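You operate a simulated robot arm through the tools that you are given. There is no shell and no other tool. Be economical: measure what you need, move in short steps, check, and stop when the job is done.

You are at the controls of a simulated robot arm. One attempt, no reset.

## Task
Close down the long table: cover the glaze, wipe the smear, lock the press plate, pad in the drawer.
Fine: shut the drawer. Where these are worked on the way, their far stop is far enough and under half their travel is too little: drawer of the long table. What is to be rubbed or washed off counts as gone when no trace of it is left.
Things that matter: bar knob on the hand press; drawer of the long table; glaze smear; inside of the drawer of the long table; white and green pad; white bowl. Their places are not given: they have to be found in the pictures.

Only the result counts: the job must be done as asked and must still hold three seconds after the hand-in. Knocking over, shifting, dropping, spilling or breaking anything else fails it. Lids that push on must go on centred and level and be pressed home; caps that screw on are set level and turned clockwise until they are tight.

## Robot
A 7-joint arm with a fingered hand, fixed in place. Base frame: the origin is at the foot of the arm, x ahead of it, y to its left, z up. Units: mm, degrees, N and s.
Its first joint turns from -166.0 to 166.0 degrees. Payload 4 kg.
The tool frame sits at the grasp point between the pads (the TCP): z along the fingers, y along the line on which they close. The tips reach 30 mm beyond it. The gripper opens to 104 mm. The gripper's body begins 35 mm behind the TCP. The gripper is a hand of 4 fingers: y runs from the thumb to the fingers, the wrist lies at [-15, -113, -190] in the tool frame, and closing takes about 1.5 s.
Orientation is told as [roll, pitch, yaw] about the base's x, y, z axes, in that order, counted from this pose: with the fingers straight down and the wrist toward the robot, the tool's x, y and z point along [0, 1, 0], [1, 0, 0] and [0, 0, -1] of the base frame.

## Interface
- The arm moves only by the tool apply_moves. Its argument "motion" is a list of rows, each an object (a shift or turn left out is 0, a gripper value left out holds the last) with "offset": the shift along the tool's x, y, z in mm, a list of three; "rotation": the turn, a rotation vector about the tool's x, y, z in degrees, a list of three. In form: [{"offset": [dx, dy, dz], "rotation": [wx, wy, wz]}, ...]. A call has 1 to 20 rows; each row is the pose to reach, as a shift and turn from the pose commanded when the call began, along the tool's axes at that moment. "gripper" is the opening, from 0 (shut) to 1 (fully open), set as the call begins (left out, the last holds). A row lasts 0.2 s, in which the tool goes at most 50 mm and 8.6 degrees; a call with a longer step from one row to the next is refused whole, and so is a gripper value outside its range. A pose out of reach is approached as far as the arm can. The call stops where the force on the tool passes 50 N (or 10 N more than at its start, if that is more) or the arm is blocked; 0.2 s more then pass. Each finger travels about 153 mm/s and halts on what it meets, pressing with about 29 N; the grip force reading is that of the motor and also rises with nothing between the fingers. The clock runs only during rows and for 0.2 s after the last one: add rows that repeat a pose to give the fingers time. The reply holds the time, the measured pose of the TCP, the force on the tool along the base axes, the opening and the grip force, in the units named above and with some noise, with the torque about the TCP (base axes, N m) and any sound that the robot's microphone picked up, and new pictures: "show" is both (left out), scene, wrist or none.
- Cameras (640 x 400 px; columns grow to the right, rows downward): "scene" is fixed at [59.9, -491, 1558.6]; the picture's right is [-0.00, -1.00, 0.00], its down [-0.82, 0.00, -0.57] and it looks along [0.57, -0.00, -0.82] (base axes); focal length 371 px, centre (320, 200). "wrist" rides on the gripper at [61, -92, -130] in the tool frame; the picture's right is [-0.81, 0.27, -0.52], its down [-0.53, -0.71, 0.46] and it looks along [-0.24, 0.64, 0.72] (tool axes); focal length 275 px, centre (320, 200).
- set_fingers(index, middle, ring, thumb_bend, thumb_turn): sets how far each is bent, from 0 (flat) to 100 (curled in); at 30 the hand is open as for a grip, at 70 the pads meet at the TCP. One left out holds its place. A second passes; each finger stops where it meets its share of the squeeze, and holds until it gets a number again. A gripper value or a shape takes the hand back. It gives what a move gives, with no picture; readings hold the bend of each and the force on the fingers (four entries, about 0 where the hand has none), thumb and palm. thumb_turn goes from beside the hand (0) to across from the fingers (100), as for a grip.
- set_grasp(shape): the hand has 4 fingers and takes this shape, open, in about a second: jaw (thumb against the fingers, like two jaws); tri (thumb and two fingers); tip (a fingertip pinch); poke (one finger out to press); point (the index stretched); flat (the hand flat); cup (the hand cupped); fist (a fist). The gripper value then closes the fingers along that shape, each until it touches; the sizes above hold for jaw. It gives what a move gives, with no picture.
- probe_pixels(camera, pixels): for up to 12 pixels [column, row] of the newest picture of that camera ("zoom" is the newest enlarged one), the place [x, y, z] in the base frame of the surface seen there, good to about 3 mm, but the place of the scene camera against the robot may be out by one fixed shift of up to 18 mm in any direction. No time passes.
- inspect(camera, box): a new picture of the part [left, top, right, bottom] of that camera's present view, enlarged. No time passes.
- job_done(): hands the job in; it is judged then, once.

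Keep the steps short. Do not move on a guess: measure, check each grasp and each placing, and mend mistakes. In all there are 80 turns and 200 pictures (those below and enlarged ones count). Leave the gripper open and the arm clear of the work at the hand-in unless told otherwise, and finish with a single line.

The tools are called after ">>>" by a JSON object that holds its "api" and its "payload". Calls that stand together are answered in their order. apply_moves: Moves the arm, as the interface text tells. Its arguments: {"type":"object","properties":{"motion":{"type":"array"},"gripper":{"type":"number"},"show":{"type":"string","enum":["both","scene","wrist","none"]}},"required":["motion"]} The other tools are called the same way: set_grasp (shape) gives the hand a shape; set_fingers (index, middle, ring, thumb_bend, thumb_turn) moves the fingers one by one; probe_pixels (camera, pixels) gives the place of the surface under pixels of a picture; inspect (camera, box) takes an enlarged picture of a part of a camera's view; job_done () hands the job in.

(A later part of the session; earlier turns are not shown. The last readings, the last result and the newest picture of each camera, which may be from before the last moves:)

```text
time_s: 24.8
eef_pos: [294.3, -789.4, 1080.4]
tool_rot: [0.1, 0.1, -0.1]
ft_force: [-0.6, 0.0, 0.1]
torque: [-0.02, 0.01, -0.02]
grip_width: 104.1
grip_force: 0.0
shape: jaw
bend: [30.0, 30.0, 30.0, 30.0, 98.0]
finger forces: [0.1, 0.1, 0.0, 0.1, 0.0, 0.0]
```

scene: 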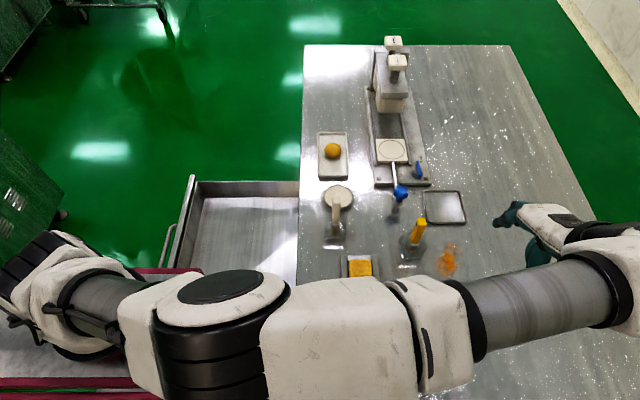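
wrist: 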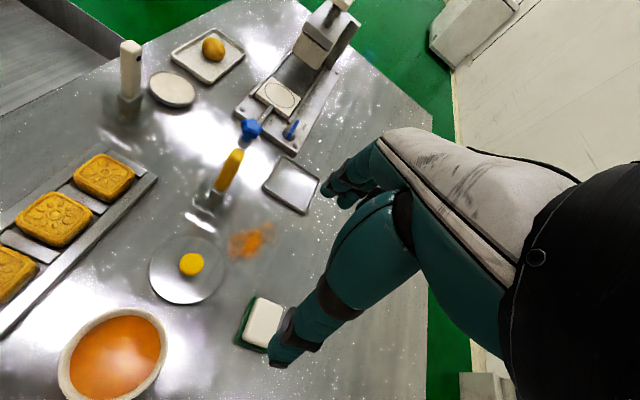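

The wrist camera now sees everything. I'll take accurate positions of the bowl, lid knob, lid edge, smear, pad and bar knob.

>>> {"api": "inspect", "payload": {"camera": "wrist", "box": [140, 180, 300, 360]}}

>>> {"api": "probe_pixels", "payload": {"camera": "wrist", "pixels": [[191, 262], [186, 264], [149, 270], [225, 268], [186, 237], [188, 304], [111, 309], [165, 350], [65, 360], [118, 355], [251, 241]]}}

>>> {"api": "probe_pixels", "payload": {"camera": "wrist", "pixels": [[258, 298], [284, 306], [247, 340], [267, 347], [265, 322], [235, 342], [251, 296], [229, 245], [272, 232], [240, 258], [262, 222], [290, 130]]}}

```text
2.22 times, centred on (220, 270) of wrist
```

zoom: 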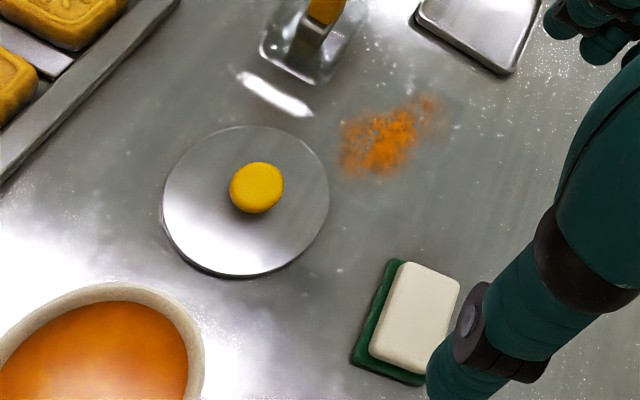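

```text
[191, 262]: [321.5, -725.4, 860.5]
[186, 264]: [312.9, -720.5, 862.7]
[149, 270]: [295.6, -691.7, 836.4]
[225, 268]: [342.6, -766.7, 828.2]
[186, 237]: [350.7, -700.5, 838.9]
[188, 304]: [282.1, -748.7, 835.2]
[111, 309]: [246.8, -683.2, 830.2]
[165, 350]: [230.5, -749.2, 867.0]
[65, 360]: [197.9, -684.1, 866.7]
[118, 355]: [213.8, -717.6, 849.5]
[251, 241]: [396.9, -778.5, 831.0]
```

```text
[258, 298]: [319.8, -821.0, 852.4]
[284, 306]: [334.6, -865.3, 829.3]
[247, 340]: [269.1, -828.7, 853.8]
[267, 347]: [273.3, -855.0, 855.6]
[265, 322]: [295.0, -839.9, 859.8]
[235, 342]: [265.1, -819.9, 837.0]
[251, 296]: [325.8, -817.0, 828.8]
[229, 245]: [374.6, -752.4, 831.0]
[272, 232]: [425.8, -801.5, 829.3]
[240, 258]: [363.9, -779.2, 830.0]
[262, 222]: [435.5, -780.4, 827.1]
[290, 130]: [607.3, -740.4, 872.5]
```

The pad centre is at about (295,-840), top z≈858. I'll move over it and come down to TCP z=868, open.

>>> {"api": "apply_moves", "payload": {"motion": [{"offset": [-25, 0.5, 20]}, {"offset": [-51, 1, 40]}, {"offset": [-51, 1, 85]}, {"offset": [-51, 1, 130]}, {"offset": [-51, 1, 170]}, {"offset": [-51, 1, 195]}, {"offset": [-51, 1, 212]}], "gripper": 1}}

>>> {"api": "inspect", "payload": {"camera": "wrist", "box": [180, 180, 400, 380]}}

```text
time_s: 26.4
eef_pos: [296.9, -839.1, 868.1]
tool_rot: [-0.1, 0.0, 0.0]
ft_force: [-0.1, 0.0, -0.1]
torque: [0.02, 0.01, 0.0]
grip_width: 103.7
grip_force: 0.0
shape: jaw
bend: [30.0, 30.0, 30.0, 30.0, 98.0]
finger forces: [0.0, 0.1, 0.0, 0.1, 0.1, 0.1]
```

scene: 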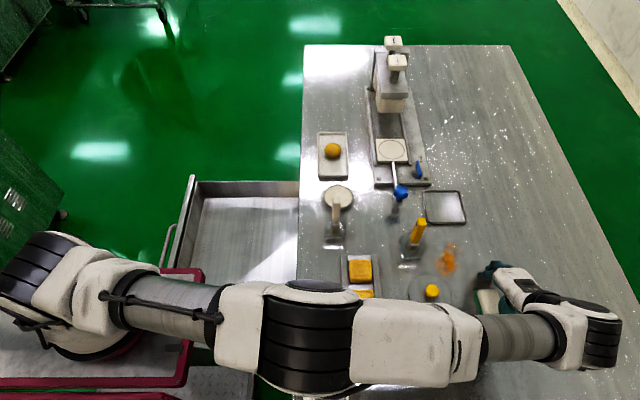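
wrist: 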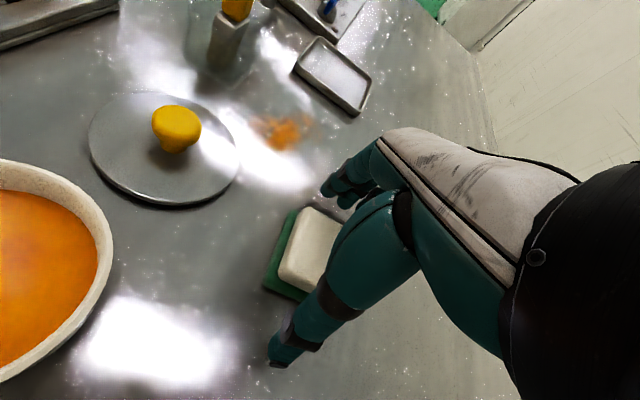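

```text
2.00 times, centred on (290, 280) of wrist
```

zoom: 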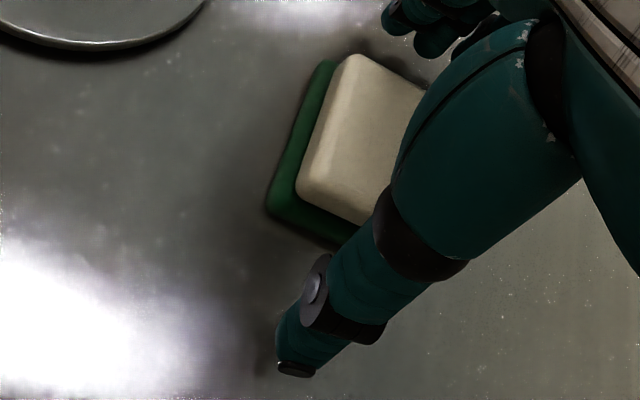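

The pad sits between the thumb and fingers. Closing now.

>>> {"api": "apply_moves", "payload": {"motion": [{"offset": [0, 0, 0]}, {"offset": [0, 0, 0]}, {"offset": [0, 0, 0]}, {"offset": [0, 0, 0]}, {"offset": [0, 0, 0]}, {"offset": [0, 0, 0]}, {"offset": [0, 0, 0]}, {"offset": [0, 0, 0]}], "gripper": 0, "show": "wrist"}}

>>> {"api": "inspect", "payload": {"camera": "wrist", "box": [220, 120, 420, 320]}}

```text
time_s: 28.2
eef_pos: [297.1, -839.4, 868.3]
tool_rot: [0.0, 0.0, -0.2]
ft_force: [-2.4, 1.1, 6.5]
torque: [-0.01, -0.12, -0.04]
grip_width: 47.5
grip_force: 28.8
shape: jaw
bend: [74.0, 44.0, 47.0, 73.0, 100.0]
finger forces: [17.0, 10.2, 0.0, 0.0, 26.4, 0.0]
```

wrist: 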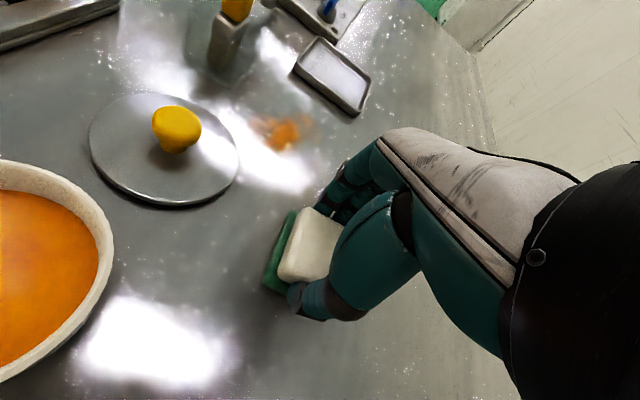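

```text
2.00 times, centred on (320, 220) of wrist
```

zoom: 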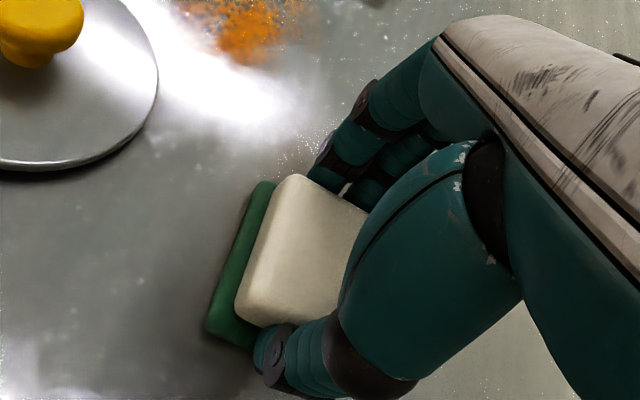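

The grip holds: width 47.5, thumb 26 N against two fingers. I'll lift 40 mm and check that the pad comes up level.

>>> {"api": "apply_moves", "payload": {"motion": [{"offset": [0, 0, -15]}, {"offset": [0, 0, -40]}, {"offset": [0, 0, -40]}]}}

>>> {"api": "inspect", "payload": {"camera": "scene", "box": [440, 240, 540, 330]}}

>>> {"api": "inspect", "payload": {"camera": "wrist", "box": [220, 120, 420, 320]}}

```text
time_s: 29.0
eef_pos: [295.3, -839.3, 907.8]
tool_rot: [-0.1, 0.0, -0.2]
ft_force: [0.6, -0.3, 0.1]
torque: [-0.02, 0.02, 0.01]
grip_width: 47.2
grip_force: 29.7
shape: jaw
bend: [74.0, 44.0, 47.0, 73.0, 100.0]
finger forces: [17.8, 9.2, 0.1, 0.0, 25.7, 0.0]
```

scene: 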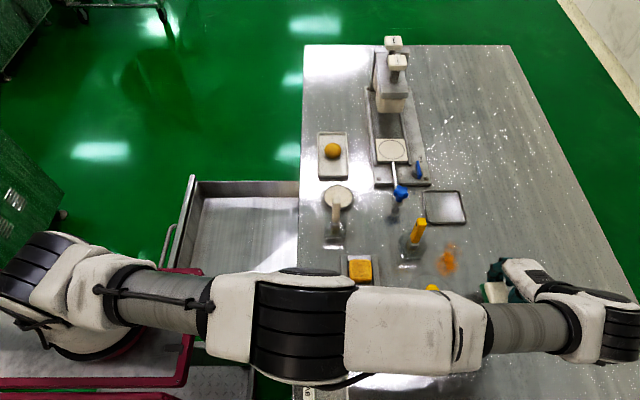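
wrist: 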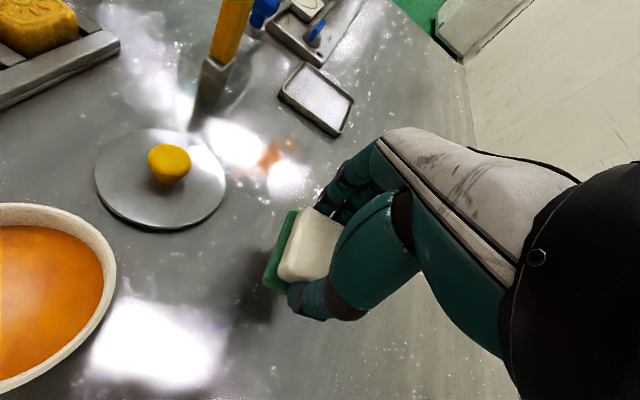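

```text
4.44 times, centred on (490, 285) of scene
```

zoom: 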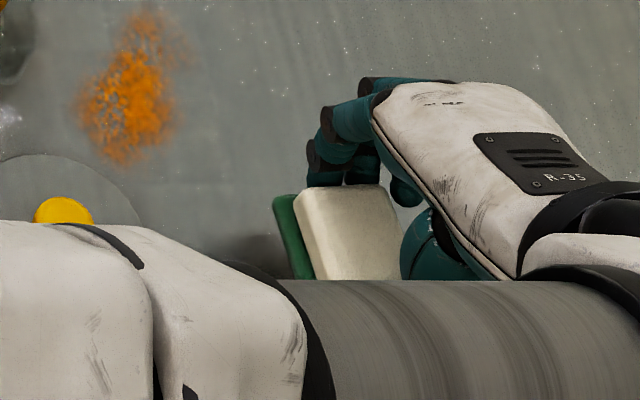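

```text
2.00 times, centred on (320, 220) of wrist
```

zoom: 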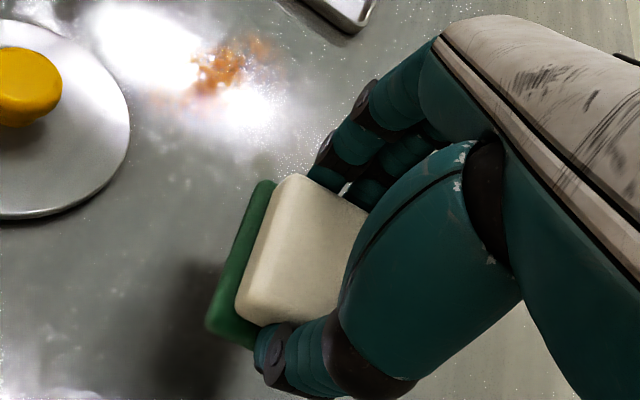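

The pad is held level. I'll carry it to above the smear at (388,-772), keeping clear of the lid edge, then go down until it touches the table.

>>> {"api": "apply_moves", "payload": {"motion": [{"offset": [22, 31, 0]}, {"offset": [45, 62, 0]}, {"offset": [67, 93, 0]}, {"offset": [67, 93, 0]}, {"offset": [67, 93, 20]}, {"offset": [67, 93, 33]}, {"offset": [67, 93, 38]}, {"offset": [67, 93, 40]}, {"offset": [67, 93, 42]}]}}

>>> {"api": "inspect", "payload": {"camera": "scene", "box": [390, 220, 500, 310]}}

```text
time_s: 31.0
eef_pos: [390.2, -773.1, 868.8]
tool_rot: [-0.1, -0.2, -0.2]
ft_force: [-0.6, 2.9, 18.0]
torque: [0.01, -0.57, 0.06]
grip_width: 47.5
grip_force: 29.4
shape: jaw
bend: [74.0, 43.0, 48.0, 73.0, 100.0]
finger forces: [24.7, 14.1, 0.1, 0.0, 28.1, 0.0]
```

scene: 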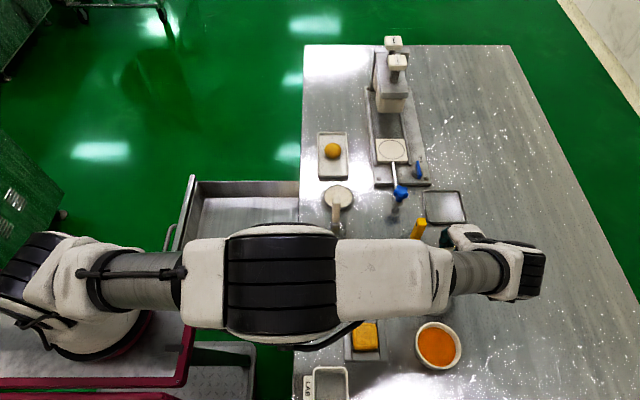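
wrist: 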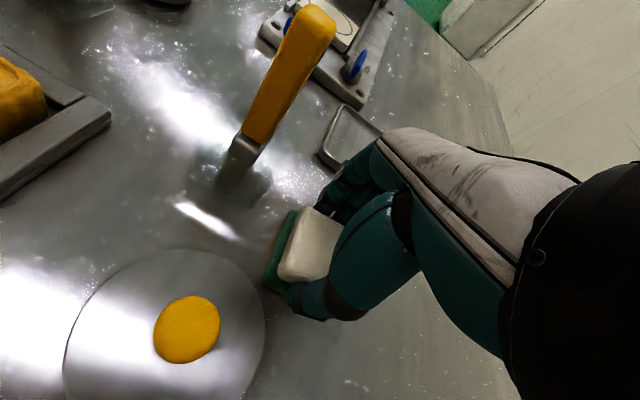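

```text
4.44 times, centred on (445, 265) of scene
```

zoom: 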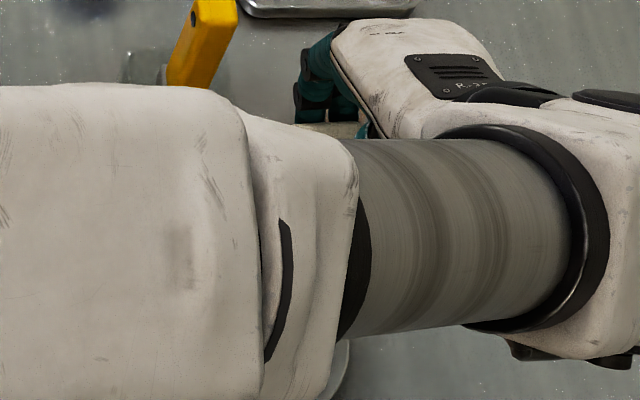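

The pad presses the table with 18 N. Before stroking I'll check how high the forearm is above the yellow-handled tool.

>>> {"api": "probe_pixels", "payload": {"camera": "scene", "pixels": [[390, 245], [430, 252], [470, 255], [415, 228], [300, 240], [470, 290], [515, 270]]}}

```text
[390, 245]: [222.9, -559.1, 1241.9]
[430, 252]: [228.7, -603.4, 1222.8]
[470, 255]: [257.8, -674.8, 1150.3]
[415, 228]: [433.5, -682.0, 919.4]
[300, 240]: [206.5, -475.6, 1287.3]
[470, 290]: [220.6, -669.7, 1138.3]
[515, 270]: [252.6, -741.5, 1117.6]
```

The forearm is about 300 mm above it, so there's room. Now I'll rub over the smear with strokes along x at three y positions.

>>> {"api": "apply_moves", "payload": {"motion": [{"offset": [0, 18, 0]}, {"offset": [0, 37, 0]}, {"offset": [0, 18, 0]}, {"offset": [0, 0, 0]}, {"offset": [-10, -3, 0]}, {"offset": [-22, -5, 0]}, {"offset": [-22, 15, 0]}, {"offset": [-22, 37, 0]}, {"offset": [-11, 40, 0]}, {"offset": [0, 40, 0]}, {"offset": [10, 37, 0]}, {"offset": [10, 15, 0]}, {"offset": [5, 3, 0]}, {"offset": [0, 18, 0]}, {"offset": [-11, 10, 0]}, {"offset": [-11, -6, 0]}, {"offset": [-11, 15, 0]}, {"offset": [-11, 37, 0]}, {"offset": [-11, 15, 0]}, {"offset": [-11, -4, 0]}], "show": "none"}}

>>> {"api": "apply_moves", "payload": {"motion": [{"offset": [0, 0, -20]}, {"offset": [-20, 0, -60]}, {"offset": [-60, -30, -90]}, {"offset": [-60, -60, -90]}]}}

>>> {"api": "inspect", "payload": {"camera": "scene", "box": [410, 220, 490, 300]}}

>>> {"api": "inspect", "payload": {"camera": "wrist", "box": [160, 120, 360, 320]}}

```text
time_s: 35.2
eef_pos: [387.5, -783.7, 867.5]
tool_rot: [-0.1, -0.2, 0.0]
ft_force: [15.5, 0.1, 31.0]
torque: [-0.14, -1.6, 0.06]
grip_width: 49.8
grip_force: 29.5
shape: jaw
bend: [74.0, 39.0, 48.0, 75.0, 100.0]
finger forces: [37.9, 23.2, 0.1, 0.1, 23.4, 0.0]
```

```text
refused: row 3 steps farther than a row can; nothing moved
```

```text
5.00 times, centred on (450, 260) of scene
```

zoom: 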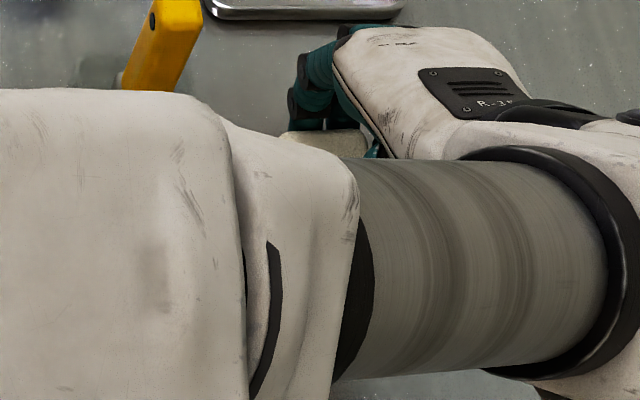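

```text
2.00 times, centred on (260, 220) of wrist
```

zoom: 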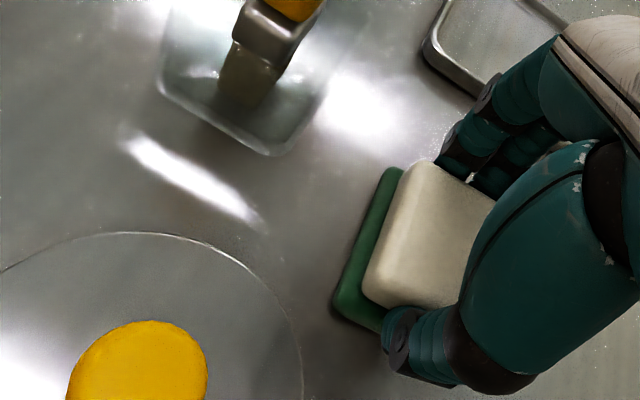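

Vertical force was 31 N while rubbing and the pad is still held. I'll lift off and move aside to look at the spot.

>>> {"api": "apply_moves", "payload": {"motion": [{"offset": [0, 0, -20]}, {"offset": [0, 0, -50]}, {"offset": [-30, -10, -80]}, {"offset": [-60, -40, -90]}, {"offset": [-60, -40, -90]}]}}

>>> {"api": "inspect", "payload": {"camera": "scene", "box": [410, 220, 490, 300]}}

>>> {"api": "inspect", "payload": {"camera": "wrist", "box": [180, 120, 360, 320]}}

```text
time_s: 36.4
eef_pos: [344.5, -845.5, 957.4]
tool_rot: [-0.1, 0.0, -0.2]
ft_force: [-0.2, 0.3, 0.3]
torque: [-0.01, 0.02, -0.03]
grip_width: 48.1
grip_force: 28.9
shape: jaw
bend: [74.0, 43.0, 48.0, 74.0, 100.0]
finger forces: [19.2, 10.3, 0.0, 0.1, 29.6, 0.1]
```

scene: 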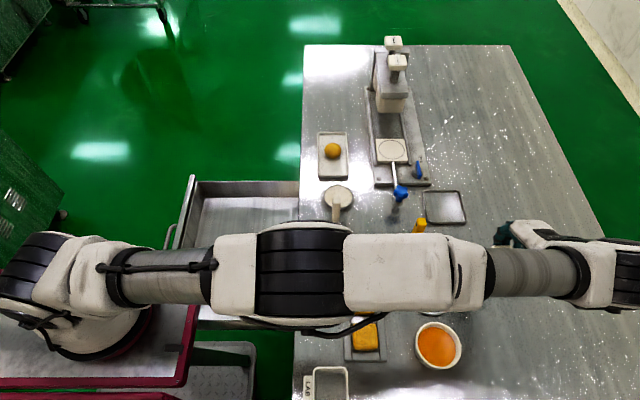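
wrist: 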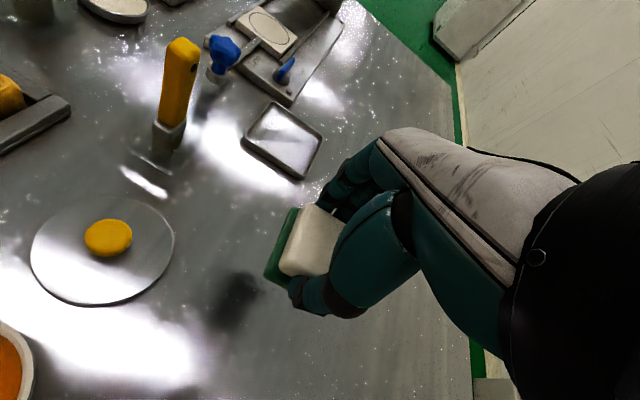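

```text
5.00 times, centred on (450, 260) of scene
```

zoom: 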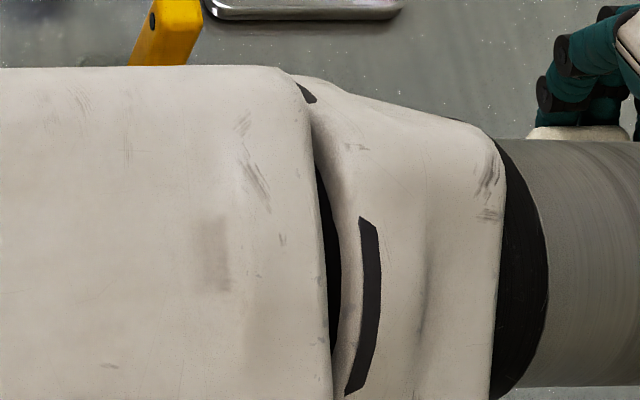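

```text
2.00 times, centred on (270, 220) of wrist
```

zoom: 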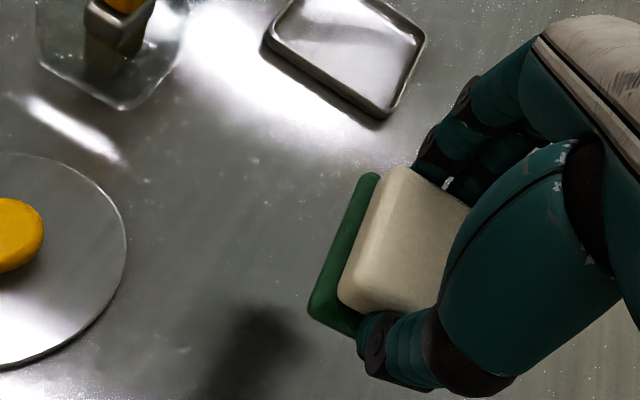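

No trace of the smear in the wrist view. I'll lift and swing toward the drawer (same route back, yawing to 180), then recheck the spot from the scene camera before putting the pad away.

>>> {"api": "apply_moves", "payload": {"motion": [{"offset": [0, 0, -45]}, {"offset": [0, 0, -90]}, {"offset": [0, 0, -140]}], "show": "none"}}

>>> {"api": "apply_moves", "payload": {"motion": [{"offset": [26, 7, 0], "rotation": [0, 0, 8.5]}, {"offset": [52, 14, 0], "rotation": [0, 0, 17]}, {"offset": [79, 20, 0], "rotation": [0, 0, 25.5]}, {"offset": [105, 27, 0], "rotation": [0, 0, 34]}, {"offset": [131, 34, 0], "rotation": [0, 0, 42.5]}, {"offset": [157, 41, 0], "rotation": [0, 0, 51]}, {"offset": [184, 47, 0], "rotation": [0, 0, 59.5]}, {"offset": [210, 54, 0], "rotation": [0, 0, 68]}, {"offset": [236, 61, 0], "rotation": [0, 0, 76.5]}, {"offset": [262, 68, 0], "rotation": [0, 0, 85]}, {"offset": [289, 74, 0], "rotation": [0, 0, 93.5]}, {"offset": [315, 81, 0], "rotation": [0, 0, 102]}, {"offset": [341, 88, 0], "rotation": [0, 0, 110.5]}, {"offset": [367, 95, 0], "rotation": [0, 0, 119]}, {"offset": [394, 101, 0], "rotation": [0, 0, 127.5]}, {"offset": [420, 108, 0], "rotation": [0, 0, 136]}, {"offset": [446, 115, 0], "rotation": [0, 0, 144.5]}, {"offset": [472, 122, 0], "rotation": [0, 0, 153]}, {"offset": [499, 128, 0], "rotation": [0, 0, 161.5]}, {"offset": [525, 135, 0], "rotation": [0, 0, 170]}], "show": "none"}}

>>> {"api": "apply_moves", "payload": {"motion": [{"offset": [0, 0, 0], "rotation": [0, 0, 5]}, {"offset": [0, 0, 0], "rotation": [0, 0, 10]}]}}

>>> {"api": "inspect", "payload": {"camera": "scene", "box": [410, 220, 490, 300]}}

```text
time_s: 37.2
eef_pos: [345.6, -845.2, 1097.4]
tool_rot: [0.1, 0.0, -0.1]
ft_force: [0.1, -0.5, 1.1]
torque: [-0.02, -0.02, -0.01]
grip_width: 48.3
grip_force: 28.8
shape: jaw
bend: [74.0, 43.0, 48.0, 74.0, 100.0]
finger forces: [19.3, 10.2, 0.1, 0.0, 29.9, 0.0]
```

```text
time_s: 41.4
eef_pos: [481.6, -318.1, 1098.0]
tool_rot: [0.0, 0.1, -170.4]
ft_force: [0.4, 0.3, -0.3]
torque: [0.0, 0.0, 0.01]
grip_width: 48.1
grip_force: 29.0
shape: jaw
bend: [74.0, 43.0, 48.0, 74.0, 100.0]
finger forces: [18.3, 9.1, 0.0, 0.0, 29.0, 0.1]
```

```text
time_s: 42.0
eef_pos: [480.8, -319.5, 1098.4]
tool_rot: [0.0, 0.0, 179.8]
ft_force: [-0.5, -0.1, -0.4]
torque: [-0.01, -0.03, 0.01]
grip_width: 47.9
grip_force: 28.6
shape: jaw
bend: [74.0, 43.0, 48.0, 74.0, 100.0]
finger forces: [18.3, 9.0, 0.1, 0.1, 29.0, 0.0]
```

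scene: 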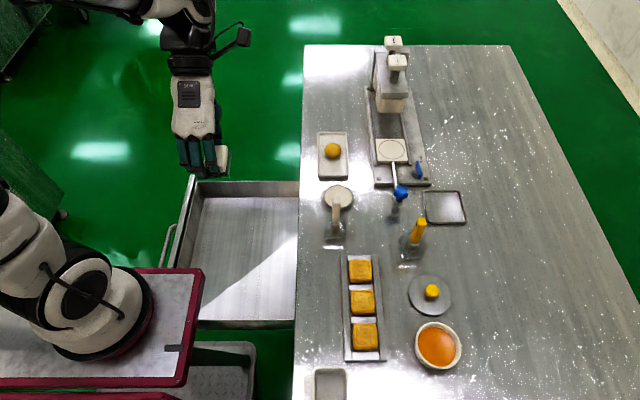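
wrist: 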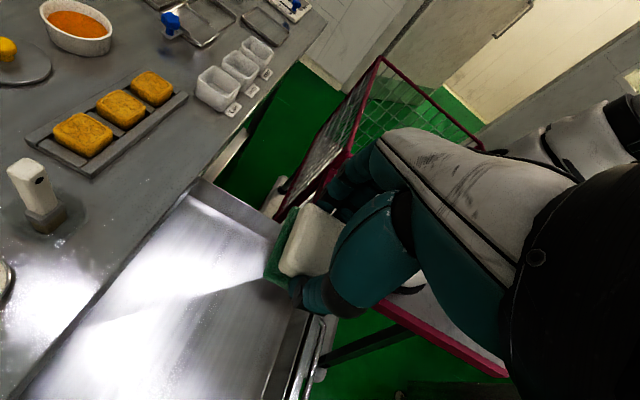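

```text
5.00 times, centred on (450, 260) of scene
```

zoom: 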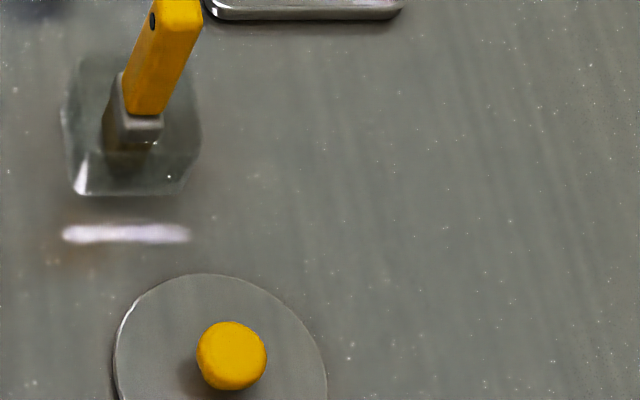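

The smear is gone from the scene view too, with plain metal there. Next I'll measure the drawer floor before lowering the pad.

>>> {"api": "probe_pixels", "payload": {"camera": "wrist", "pixels": [[180, 290], [230, 250], [200, 350], [285, 340], [250, 230], [270, 180], [120, 320]]}}

>>> {"api": "probe_pixels", "payload": {"camera": "scene", "pixels": [[250, 250], [230, 210], [270, 210], [280, 300], [198, 200], [180, 215], [240, 183], [185, 230]]}}

```text
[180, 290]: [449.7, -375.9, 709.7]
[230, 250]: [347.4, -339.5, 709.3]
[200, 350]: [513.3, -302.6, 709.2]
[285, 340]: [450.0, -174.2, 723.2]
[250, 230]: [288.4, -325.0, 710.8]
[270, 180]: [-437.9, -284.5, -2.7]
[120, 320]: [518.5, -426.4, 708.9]
```

```text
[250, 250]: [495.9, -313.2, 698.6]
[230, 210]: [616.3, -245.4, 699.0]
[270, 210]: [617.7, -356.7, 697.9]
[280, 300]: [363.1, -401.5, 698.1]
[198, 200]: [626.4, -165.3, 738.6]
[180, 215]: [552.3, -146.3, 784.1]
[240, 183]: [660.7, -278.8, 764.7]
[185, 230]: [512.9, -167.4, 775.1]
```

The drawer floor is at z≈709.5, so the pad bottom should touch at TCP z≈748. Lowering into the drawer now.

>>> {"api": "apply_moves", "payload": {"motion": [{"offset": [-4, 0, 45]}, {"offset": [-8, 0, 90]}, {"offset": [-8, 0, 135]}, {"offset": [-8, 0, 180]}, {"offset": [-8, 0, 225]}, {"offset": [-8, 0, 270]}, {"offset": [-8, 0, 310]}, {"offset": [-8, 0, 330]}, {"offset": [-8, 0, 340]}, {"offset": [-8, 0, 346]}, {"offset": [-8, 0, 349]}]}}

```text
time_s: 44.4
eef_pos: [480.1, -310.6, 747.9]
tool_rot: [0.1, 0.0, 179.8]
ft_force: [1.5, -1.1, 18.5]
torque: [0.07, 0.64, 0.01]
grip_width: 47.8
grip_force: 29.0
shape: jaw
bend: [74.0, 42.0, 48.0, 74.0, 100.0]
finger forces: [20.9, 17.3, 0.0, 0.0, 31.4, 0.0]
```

scene: 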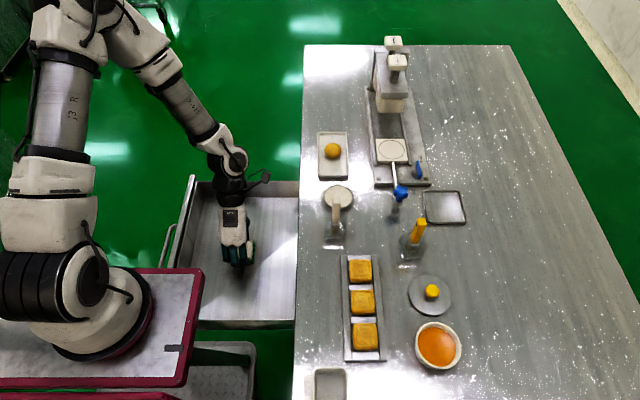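
wrist: 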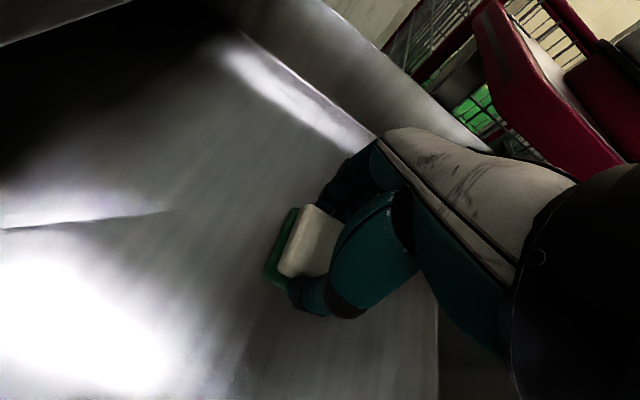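

The pad rests on the drawer floor (18 N). I'll ease up 1.5 mm, open the hand, then rise.

>>> {"api": "apply_moves", "payload": {"motion": [{"offset": [0, 0, -1.5]}, {"offset": [0, 0, -1.5]}, {"offset": [0, 0, -1.5]}, {"offset": [0, 0, -1.5]}, {"offset": [0, 0, -1.5]}], "gripper": 1, "show": "none"}}

>>> {"api": "apply_moves", "payload": {"motion": [{"offset": [0, 0, -20]}, {"offset": [0, 0, -60]}, {"offset": [0, 0, -105]}, {"offset": [0, 0, -150]}, {"offset": [0, 0, -190]}]}}

```text
time_s: 45.6
eef_pos: [480.8, -310.7, 749.0]
tool_rot: [0.1, 0.0, 179.9]
ft_force: [0.2, -0.3, -0.3]
torque: [-0.07, 0.0, -0.01]
grip_width: 103.7
grip_force: 0.0
shape: jaw
bend: [30.0, 30.0, 30.0, 30.0, 98.0]
finger forces: [0.0, 0.1, 0.0, 0.0, 0.0, 0.0]
```

```text
time_s: 46.8
eef_pos: [478.4, -311.5, 937.5]
tool_rot: [-0.1, -0.1, 179.8]
ft_force: [0.3, -0.3, 0.3]
torque: [0.02, 0.01, 0.03]
grip_width: 103.9
grip_force: 0.0
shape: jaw
bend: [30.0, 30.0, 30.0, 30.0, 98.0]
finger forces: [0.0, 0.0, 0.0, 0.1, 0.0, 0.0]
```

scene: 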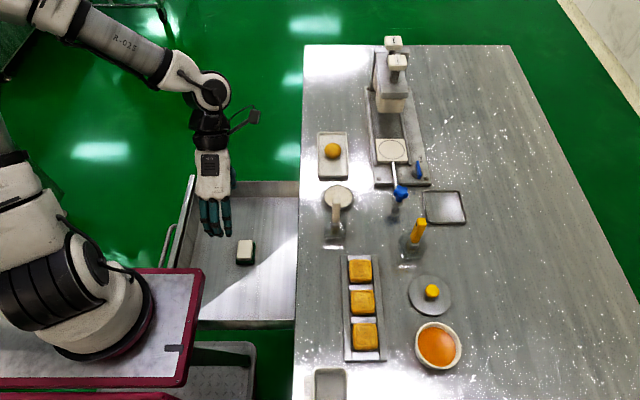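
wrist: 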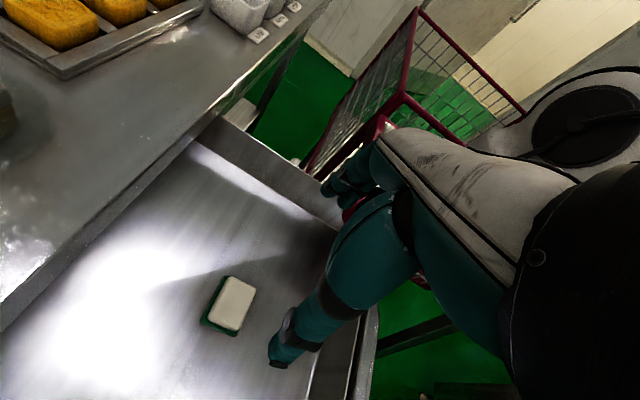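

The pad lies flat in the drawer near (480,-310). To shut it, I'll make the pointing hand again and move it outside the handle bar, which is now at about y=-129, staying high for now.

>>> {"api": "apply_moves", "payload": {"motion": [{"offset": [-38, -14, 0]}, {"offset": [-76, -28, 0]}, {"offset": [-114, -42, 0]}, {"offset": [-152, -56, 0]}, {"offset": [-190, -70, 0]}, {"offset": [-226, -82, 0]}], "show": "none"}}

>>> {"api": "set_grasp", "payload": {"shape": "point"}}

>>> {"api": "set_fingers", "payload": {"index": 35}}

>>> {"api": "apply_moves", "payload": {"motion": [{"offset": [0, 0, 30]}, {"offset": [0, 0, 60]}]}}

>>> {"api": "inspect", "payload": {"camera": "scene", "box": [130, 160, 230, 260]}}

```text
time_s: 48.2
eef_pos: [561.4, -86.8, 939.7]
tool_rot: [-0.1, 0.0, 179.7]
ft_force: [-0.5, -0.9, -0.2]
torque: [-0.01, -0.04, -0.02]
grip_width: 104.0
grip_force: 0.0
shape: jaw
bend: [30.0, 30.0, 30.0, 30.0, 98.0]
finger forces: [0.0, 0.0, 0.0, 0.1, 0.0, 0.0]
```

```text
time_s: 49.1
eef_pos: [562.6, -86.1, 940.5]
tool_rot: [0.1, 0.0, 179.9]
ft_force: [0.8, -0.9, -0.6]
torque: [-0.01, 0.02, 0.0]
grip_width: 95.6
grip_force: 0.0
shape: point
bend: [20.0, 100.0, 100.0, 98.0, 88.0]
finger forces: [0.1, 0.0, 0.0, 0.0, 0.0, 0.0]
```

```text
time_s: 50.1
eef_pos: [562.2, -85.8, 940.9]
tool_rot: [0.1, 0.0, 179.9]
ft_force: [0.0, -0.3, 0.3]
torque: [-0.01, -0.01, 0.06]
grip_width: 25.0
grip_force: 0.1
shape: fingers
bend: [35.0, 100.0, 100.0, 98.0, 88.0]
finger forces: [0.0, 0.1, 0.0, 0.0, 0.0, 0.1]
```

```text
time_s: 50.7
eef_pos: [563.8, -85.8, 881.8]
tool_rot: [0.0, 0.1, 179.9]
ft_force: [-0.6, -0.4, 0.2]
torque: [0.01, 0.0, -0.03]
grip_width: 25.0
grip_force: 0.0
shape: fingers
bend: [35.0, 100.0, 100.0, 98.0, 88.0]
finger forces: [0.0, 0.1, 0.0, 0.0, 0.1, 0.1]
```

scene: 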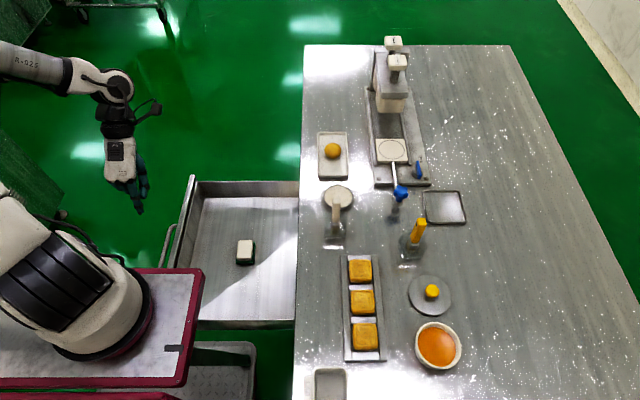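
wrist: 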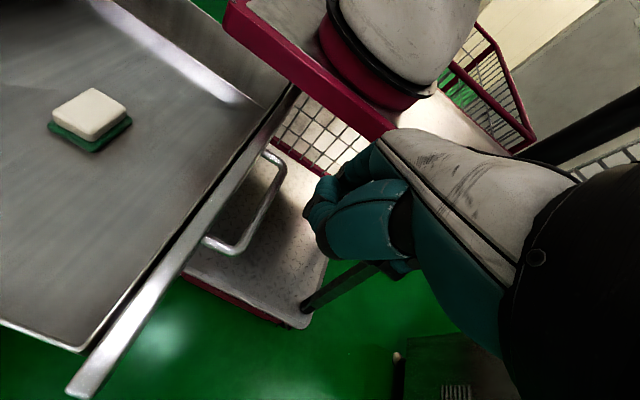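

```text
4.00 times, centred on (180, 210) of scene
```

zoom: 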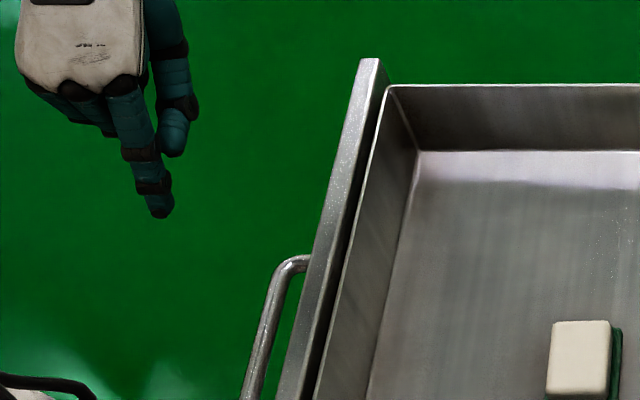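

I'll probe the bar's current position via the wrist camera at (265,200), and the index and thumb tips in the scene.

>>> {"api": "probe_pixels", "payload": {"camera": "wrist", "pixels": [[270, 190], [262, 208], [254, 224], [276, 178], [245, 244], [220, 210]]}}

>>> {"api": "probe_pixels", "payload": {"camera": "zoom", "pixels": [[160, 210], [157, 190], [172, 150], [172, 135], [180, 105], [100, 130], [300, 262]]}}

```text
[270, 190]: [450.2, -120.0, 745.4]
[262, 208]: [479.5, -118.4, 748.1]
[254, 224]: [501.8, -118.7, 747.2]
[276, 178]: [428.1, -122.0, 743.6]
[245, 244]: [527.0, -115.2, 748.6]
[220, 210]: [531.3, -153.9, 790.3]
```

```text
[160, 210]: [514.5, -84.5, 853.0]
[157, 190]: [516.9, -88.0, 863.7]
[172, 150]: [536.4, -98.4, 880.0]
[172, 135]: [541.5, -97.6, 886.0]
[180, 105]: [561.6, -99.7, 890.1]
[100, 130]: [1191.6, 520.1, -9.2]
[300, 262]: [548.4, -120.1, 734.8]
```

The bar is at y≈-118. I'll lower beside it to TCP z≈754 and push it -y by 290 mm, stopping before the end for a check.

>>> {"api": "apply_moves", "payload": {"motion": [{"offset": [0, 0, 45]}, {"offset": [0, 0, 90]}, {"offset": [0, 0, 128]}, {"offset": [20, 0, 128]}, {"offset": [40, 0, 128]}, {"offset": [60, 0, 128]}, {"offset": [80, 0, 128]}, {"offset": [100, 0, 128]}, {"offset": [120, 0, 128]}, {"offset": [140, 0, 128]}, {"offset": [160, 0, 128]}, {"offset": [180, 0, 128]}, {"offset": [200, 0, 128]}, {"offset": [220, 0, 128]}, {"offset": [240, 0, 128]}, {"offset": [260, 0, 128]}, {"offset": [275, 0, 128]}, {"offset": [290, 0, 128]}]}}

>>> {"api": "inspect", "payload": {"camera": "scene", "box": [230, 160, 320, 260]}}

```text
time_s: 54.5
eef_pos: [562.5, -375.9, 750.8]
tool_rot: [0.0, 0.0, 179.9]
ft_force: [0.5, 0.7, 0.3]
torque: [-0.03, 0.0, 0.01]
grip_width: 24.8
grip_force: 0.0
shape: fingers
bend: [35.0, 100.0, 100.0, 98.0, 88.0]
finger forces: [0.0, 0.0, 0.0, 0.0, 0.0, 0.0]
```

scene: 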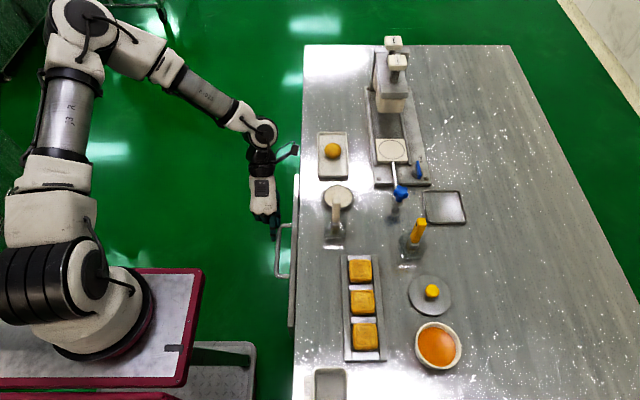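
wrist: 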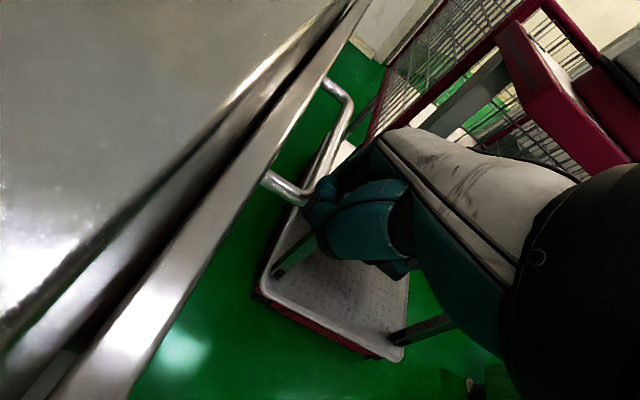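

```text
4.00 times, centred on (275, 210) of scene
```

zoom: 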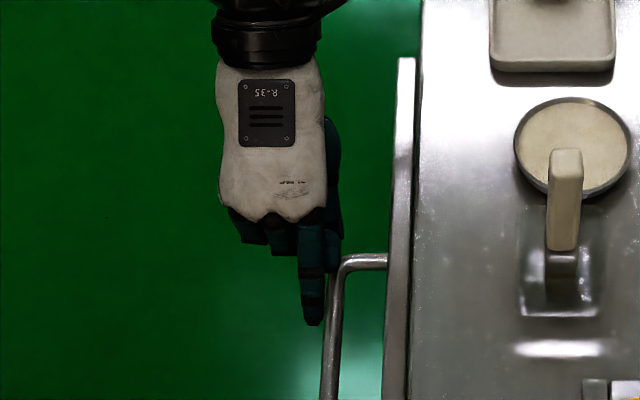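

The drawer is almost shut. I'll push on in 5 mm steps to its stop.

>>> {"api": "apply_moves", "payload": {"motion": [{"offset": [5, 0, 0]}, {"offset": [10, 0, 0]}, {"offset": [14, 0, 0]}, {"offset": [18, 0, 0]}, {"offset": [22, 0, 0]}, {"offset": [25, 0, 0]}]}}

>>> {"api": "inspect", "payload": {"camera": "scene", "box": [250, 170, 340, 290]}}

```text
time_s: 55.9
eef_pos: [561.3, -400.6, 750.6]
tool_rot: [0.0, 0.0, 179.9]
ft_force: [0.5, 5.6, 1.5]
torque: [0.09, 0.06, -0.23]
grip_width: 25.5
grip_force: 2.6
shape: fingers
bend: [35.0, 100.0, 100.0, 98.0, 88.0]
finger forces: [5.6, 0.1, 0.1, 0.1, 0.1, 0.0]
```

scene: 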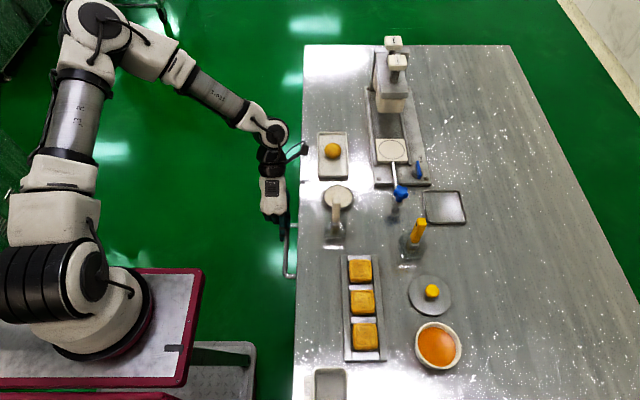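
wrist: 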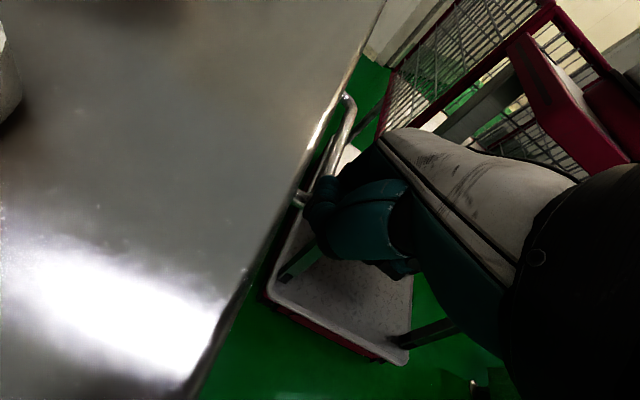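

```text
3.33 times, centred on (295, 230) of scene
```

zoom: 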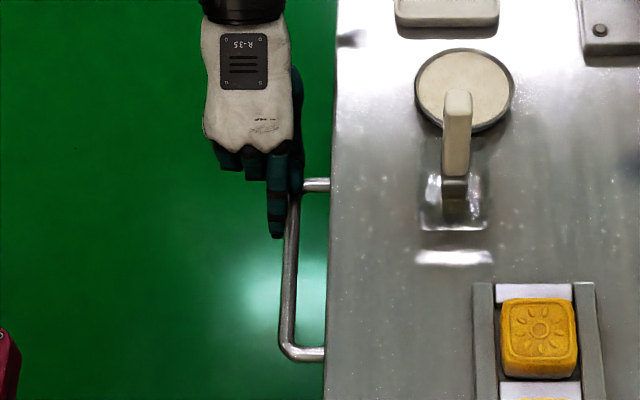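

It looks shut. I'll compare the bar with its original scene reading (y≈-408) and press a few millimetres more to feel the stop.

>>> {"api": "apply_moves", "payload": {"motion": [{"offset": [3, 0, 0]}, {"offset": [6, 0, 0]}, {"offset": [6, 0, 0]}], "show": "scene"}}

>>> {"api": "inspect", "payload": {"camera": "scene", "box": [270, 210, 334, 290]}}

>>> {"api": "probe_pixels", "payload": {"camera": "zoom", "pixels": [[238, 200], [235, 250], [232, 300], [255, 332]]}}

```text
time_s: 56.7
eef_pos: [562.1, -406.2, 749.9]
tool_rot: [-0.1, 0.0, 180.0]
ft_force: [2.2, 18.2, 0.6]
torque: [0.11, 0.04, -0.81]
grip_width: 27.2
grip_force: 9.2
shape: fingers
bend: [35.0, 100.0, 100.0, 98.0, 88.0]
finger forces: [17.9, 0.0, 0.0, 0.0, 0.1, 0.0]
```

scene: 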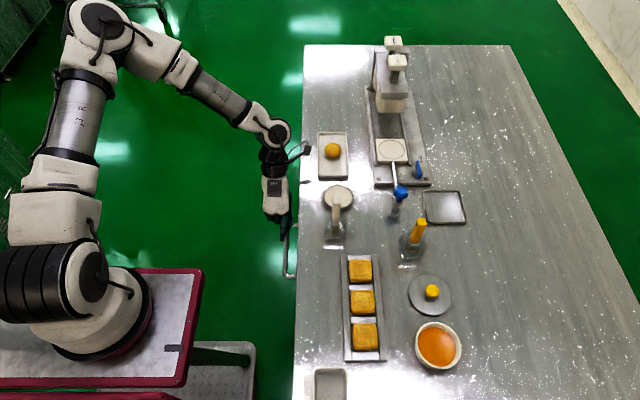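

```text
5.00 times, centred on (302, 250) of scene
```

zoom: 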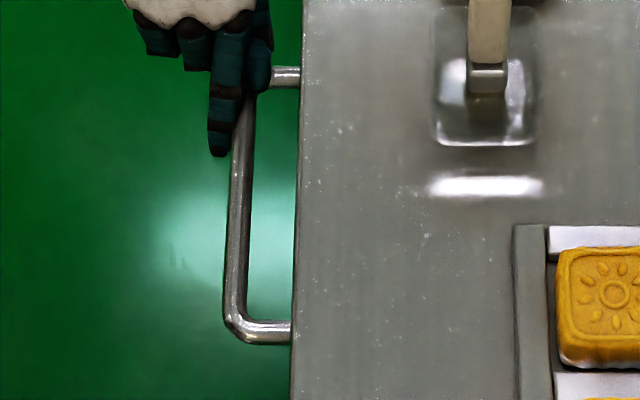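

```text
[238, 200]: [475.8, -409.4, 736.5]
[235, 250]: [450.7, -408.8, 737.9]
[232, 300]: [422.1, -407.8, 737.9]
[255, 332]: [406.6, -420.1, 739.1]
```

The drawer is at its stop: the bar reads its original position and 18 N felt there. I'll back off, rise, and go above the lid with the thumb facing +y (yaw -90), so the thumb stays off the bowl.

>>> {"api": "apply_moves", "payload": {"motion": [{"offset": [-15, 0, 0]}, {"offset": [-35, 0, 0]}, {"offset": [-35, 0, -45]}, {"offset": [-35, 0, -90]}, {"offset": [-35, 0, -135]}, {"offset": [-35, 0, -180]}, {"offset": [-35, 0, -225]}, {"offset": [-35, 0, -270]}, {"offset": [-35, 0, -315]}], "show": "none"}}

>>> {"api": "apply_moves", "payload": {"motion": [{"offset": [32, 22, 0], "rotation": [0, 0, -8.2]}, {"offset": [64, 45, 0], "rotation": [0, 0, -16.4]}, {"offset": [96, 67, 0], "rotation": [0, 0, -24.5]}, {"offset": [128, 89, 0], "rotation": [0, 0, -32.7]}, {"offset": [160, 112, 0], "rotation": [0, 0, -40.9]}, {"offset": [192, 134, 0], "rotation": [0, 0, -49.1]}, {"offset": [224, 156, 0], "rotation": [0, 0, -57.3]}, {"offset": [256, 179, 0], "rotation": [0, 0, -65.5]}, {"offset": [288, 201, 0], "rotation": [0, 0, -73.6]}, {"offset": [318, 224, 0], "rotation": [0, 0, -81.8]}, {"offset": [349, 246, 0], "rotation": [0, 0, -90]}], "show": "none"}}

>>> {"api": "set_grasp", "payload": {"shape": "tri"}}

>>> {"api": "apply_moves", "payload": {"motion": [{"offset": [0, 0, 40]}, {"offset": [0, 0, 80]}]}}

```text
time_s: 58.7
eef_pos: [562.1, -372.1, 1067.1]
tool_rot: [0.0, 0.1, 180.0]
ft_force: [0.2, 0.2, 0.6]
torque: [0.02, 0.0, -0.03]
grip_width: 24.8
grip_force: 0.0
shape: fingers
bend: [35.0, 100.0, 100.0, 98.0, 88.0]
finger forces: [0.0, 0.0, 0.1, 0.1, 0.0, 0.0]
```

```text
time_s: 61.1
eef_pos: [318.8, -719.1, 1064.6]
tool_rot: [-0.1, 0.0, -89.8]
ft_force: [1.0, -0.6, 0.2]
torque: [-0.04, 0.04, -0.03]
grip_width: 24.9
grip_force: 0.0
shape: fingers
bend: [35.0, 100.0, 100.0, 98.0, 88.0]
finger forces: [0.1, 0.0, 0.1, 0.1, 0.0, 0.0]
```

```text
time_s: 62.0
eef_pos: [317.3, -718.2, 1064.6]
tool_rot: [0.1, 0.0, -90.1]
ft_force: [-0.6, -1.3, -0.4]
torque: [0.0, 0.0, 0.0]
grip_width: 103.7
grip_force: 0.1
shape: tri
bend: [30.0, 30.0, 99.0, 30.0, 97.0]
finger forces: [0.0, 0.0, 0.0, 0.1, 0.0, 0.0]
```

```text
time_s: 62.6
eef_pos: [317.8, -718.9, 986.1]
tool_rot: [0.0, 0.1, -90.2]
ft_force: [0.4, 0.6, -1.0]
torque: [-0.01, 0.03, 0.02]
grip_width: 103.9
grip_force: 0.0
shape: tri
bend: [30.0, 30.0, 99.0, 30.0, 97.0]
finger forces: [0.1, 0.0, 0.1, 0.0, 0.0, 0.0]
```

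scene: 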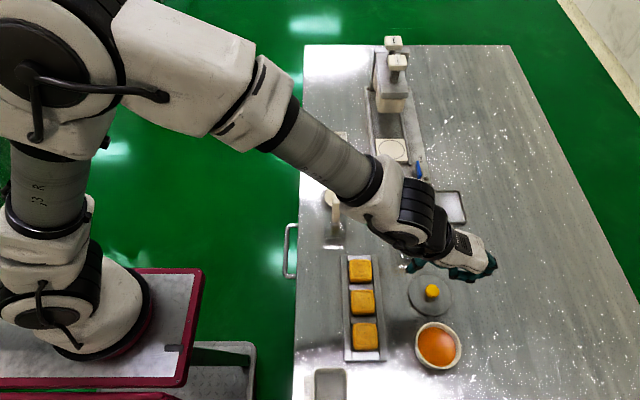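
wrist: 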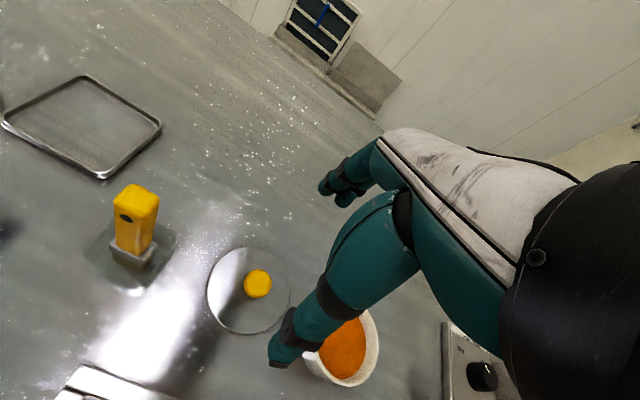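

I'll measure the lid and knob through the wrist camera, and check the forearm height over the tools.

>>> {"api": "inspect", "payload": {"camera": "wrist", "box": [180, 220, 340, 360]}}

>>> {"api": "probe_pixels", "payload": {"camera": "wrist", "pixels": [[257, 283], [245, 284], [270, 283], [257, 271], [256, 295], [209, 290], [288, 280], [241, 249], [243, 332], [290, 300], [225, 322]]}}

>>> {"api": "probe_pixels", "payload": {"camera": "scene", "pixels": [[320, 170], [300, 150], [360, 200], [400, 235], [430, 250], [458, 262], [410, 266], [335, 200]]}}

```text
2.86 times, centred on (260, 290) of wrist
```

zoom: 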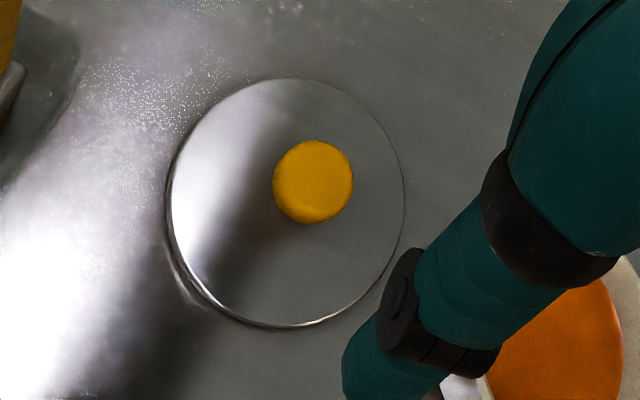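

```text
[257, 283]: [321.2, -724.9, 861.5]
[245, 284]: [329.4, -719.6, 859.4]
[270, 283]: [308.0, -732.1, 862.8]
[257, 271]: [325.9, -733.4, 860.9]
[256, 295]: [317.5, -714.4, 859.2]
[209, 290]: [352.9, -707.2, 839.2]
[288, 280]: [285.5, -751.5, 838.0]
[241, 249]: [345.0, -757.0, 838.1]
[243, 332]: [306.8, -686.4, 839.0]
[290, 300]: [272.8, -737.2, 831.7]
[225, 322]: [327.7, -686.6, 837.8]
```

```text
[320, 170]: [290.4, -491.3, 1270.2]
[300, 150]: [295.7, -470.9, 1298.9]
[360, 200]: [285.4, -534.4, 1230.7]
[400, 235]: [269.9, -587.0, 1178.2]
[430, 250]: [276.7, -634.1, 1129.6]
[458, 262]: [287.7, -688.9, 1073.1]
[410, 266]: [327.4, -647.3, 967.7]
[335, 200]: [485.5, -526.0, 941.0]
```

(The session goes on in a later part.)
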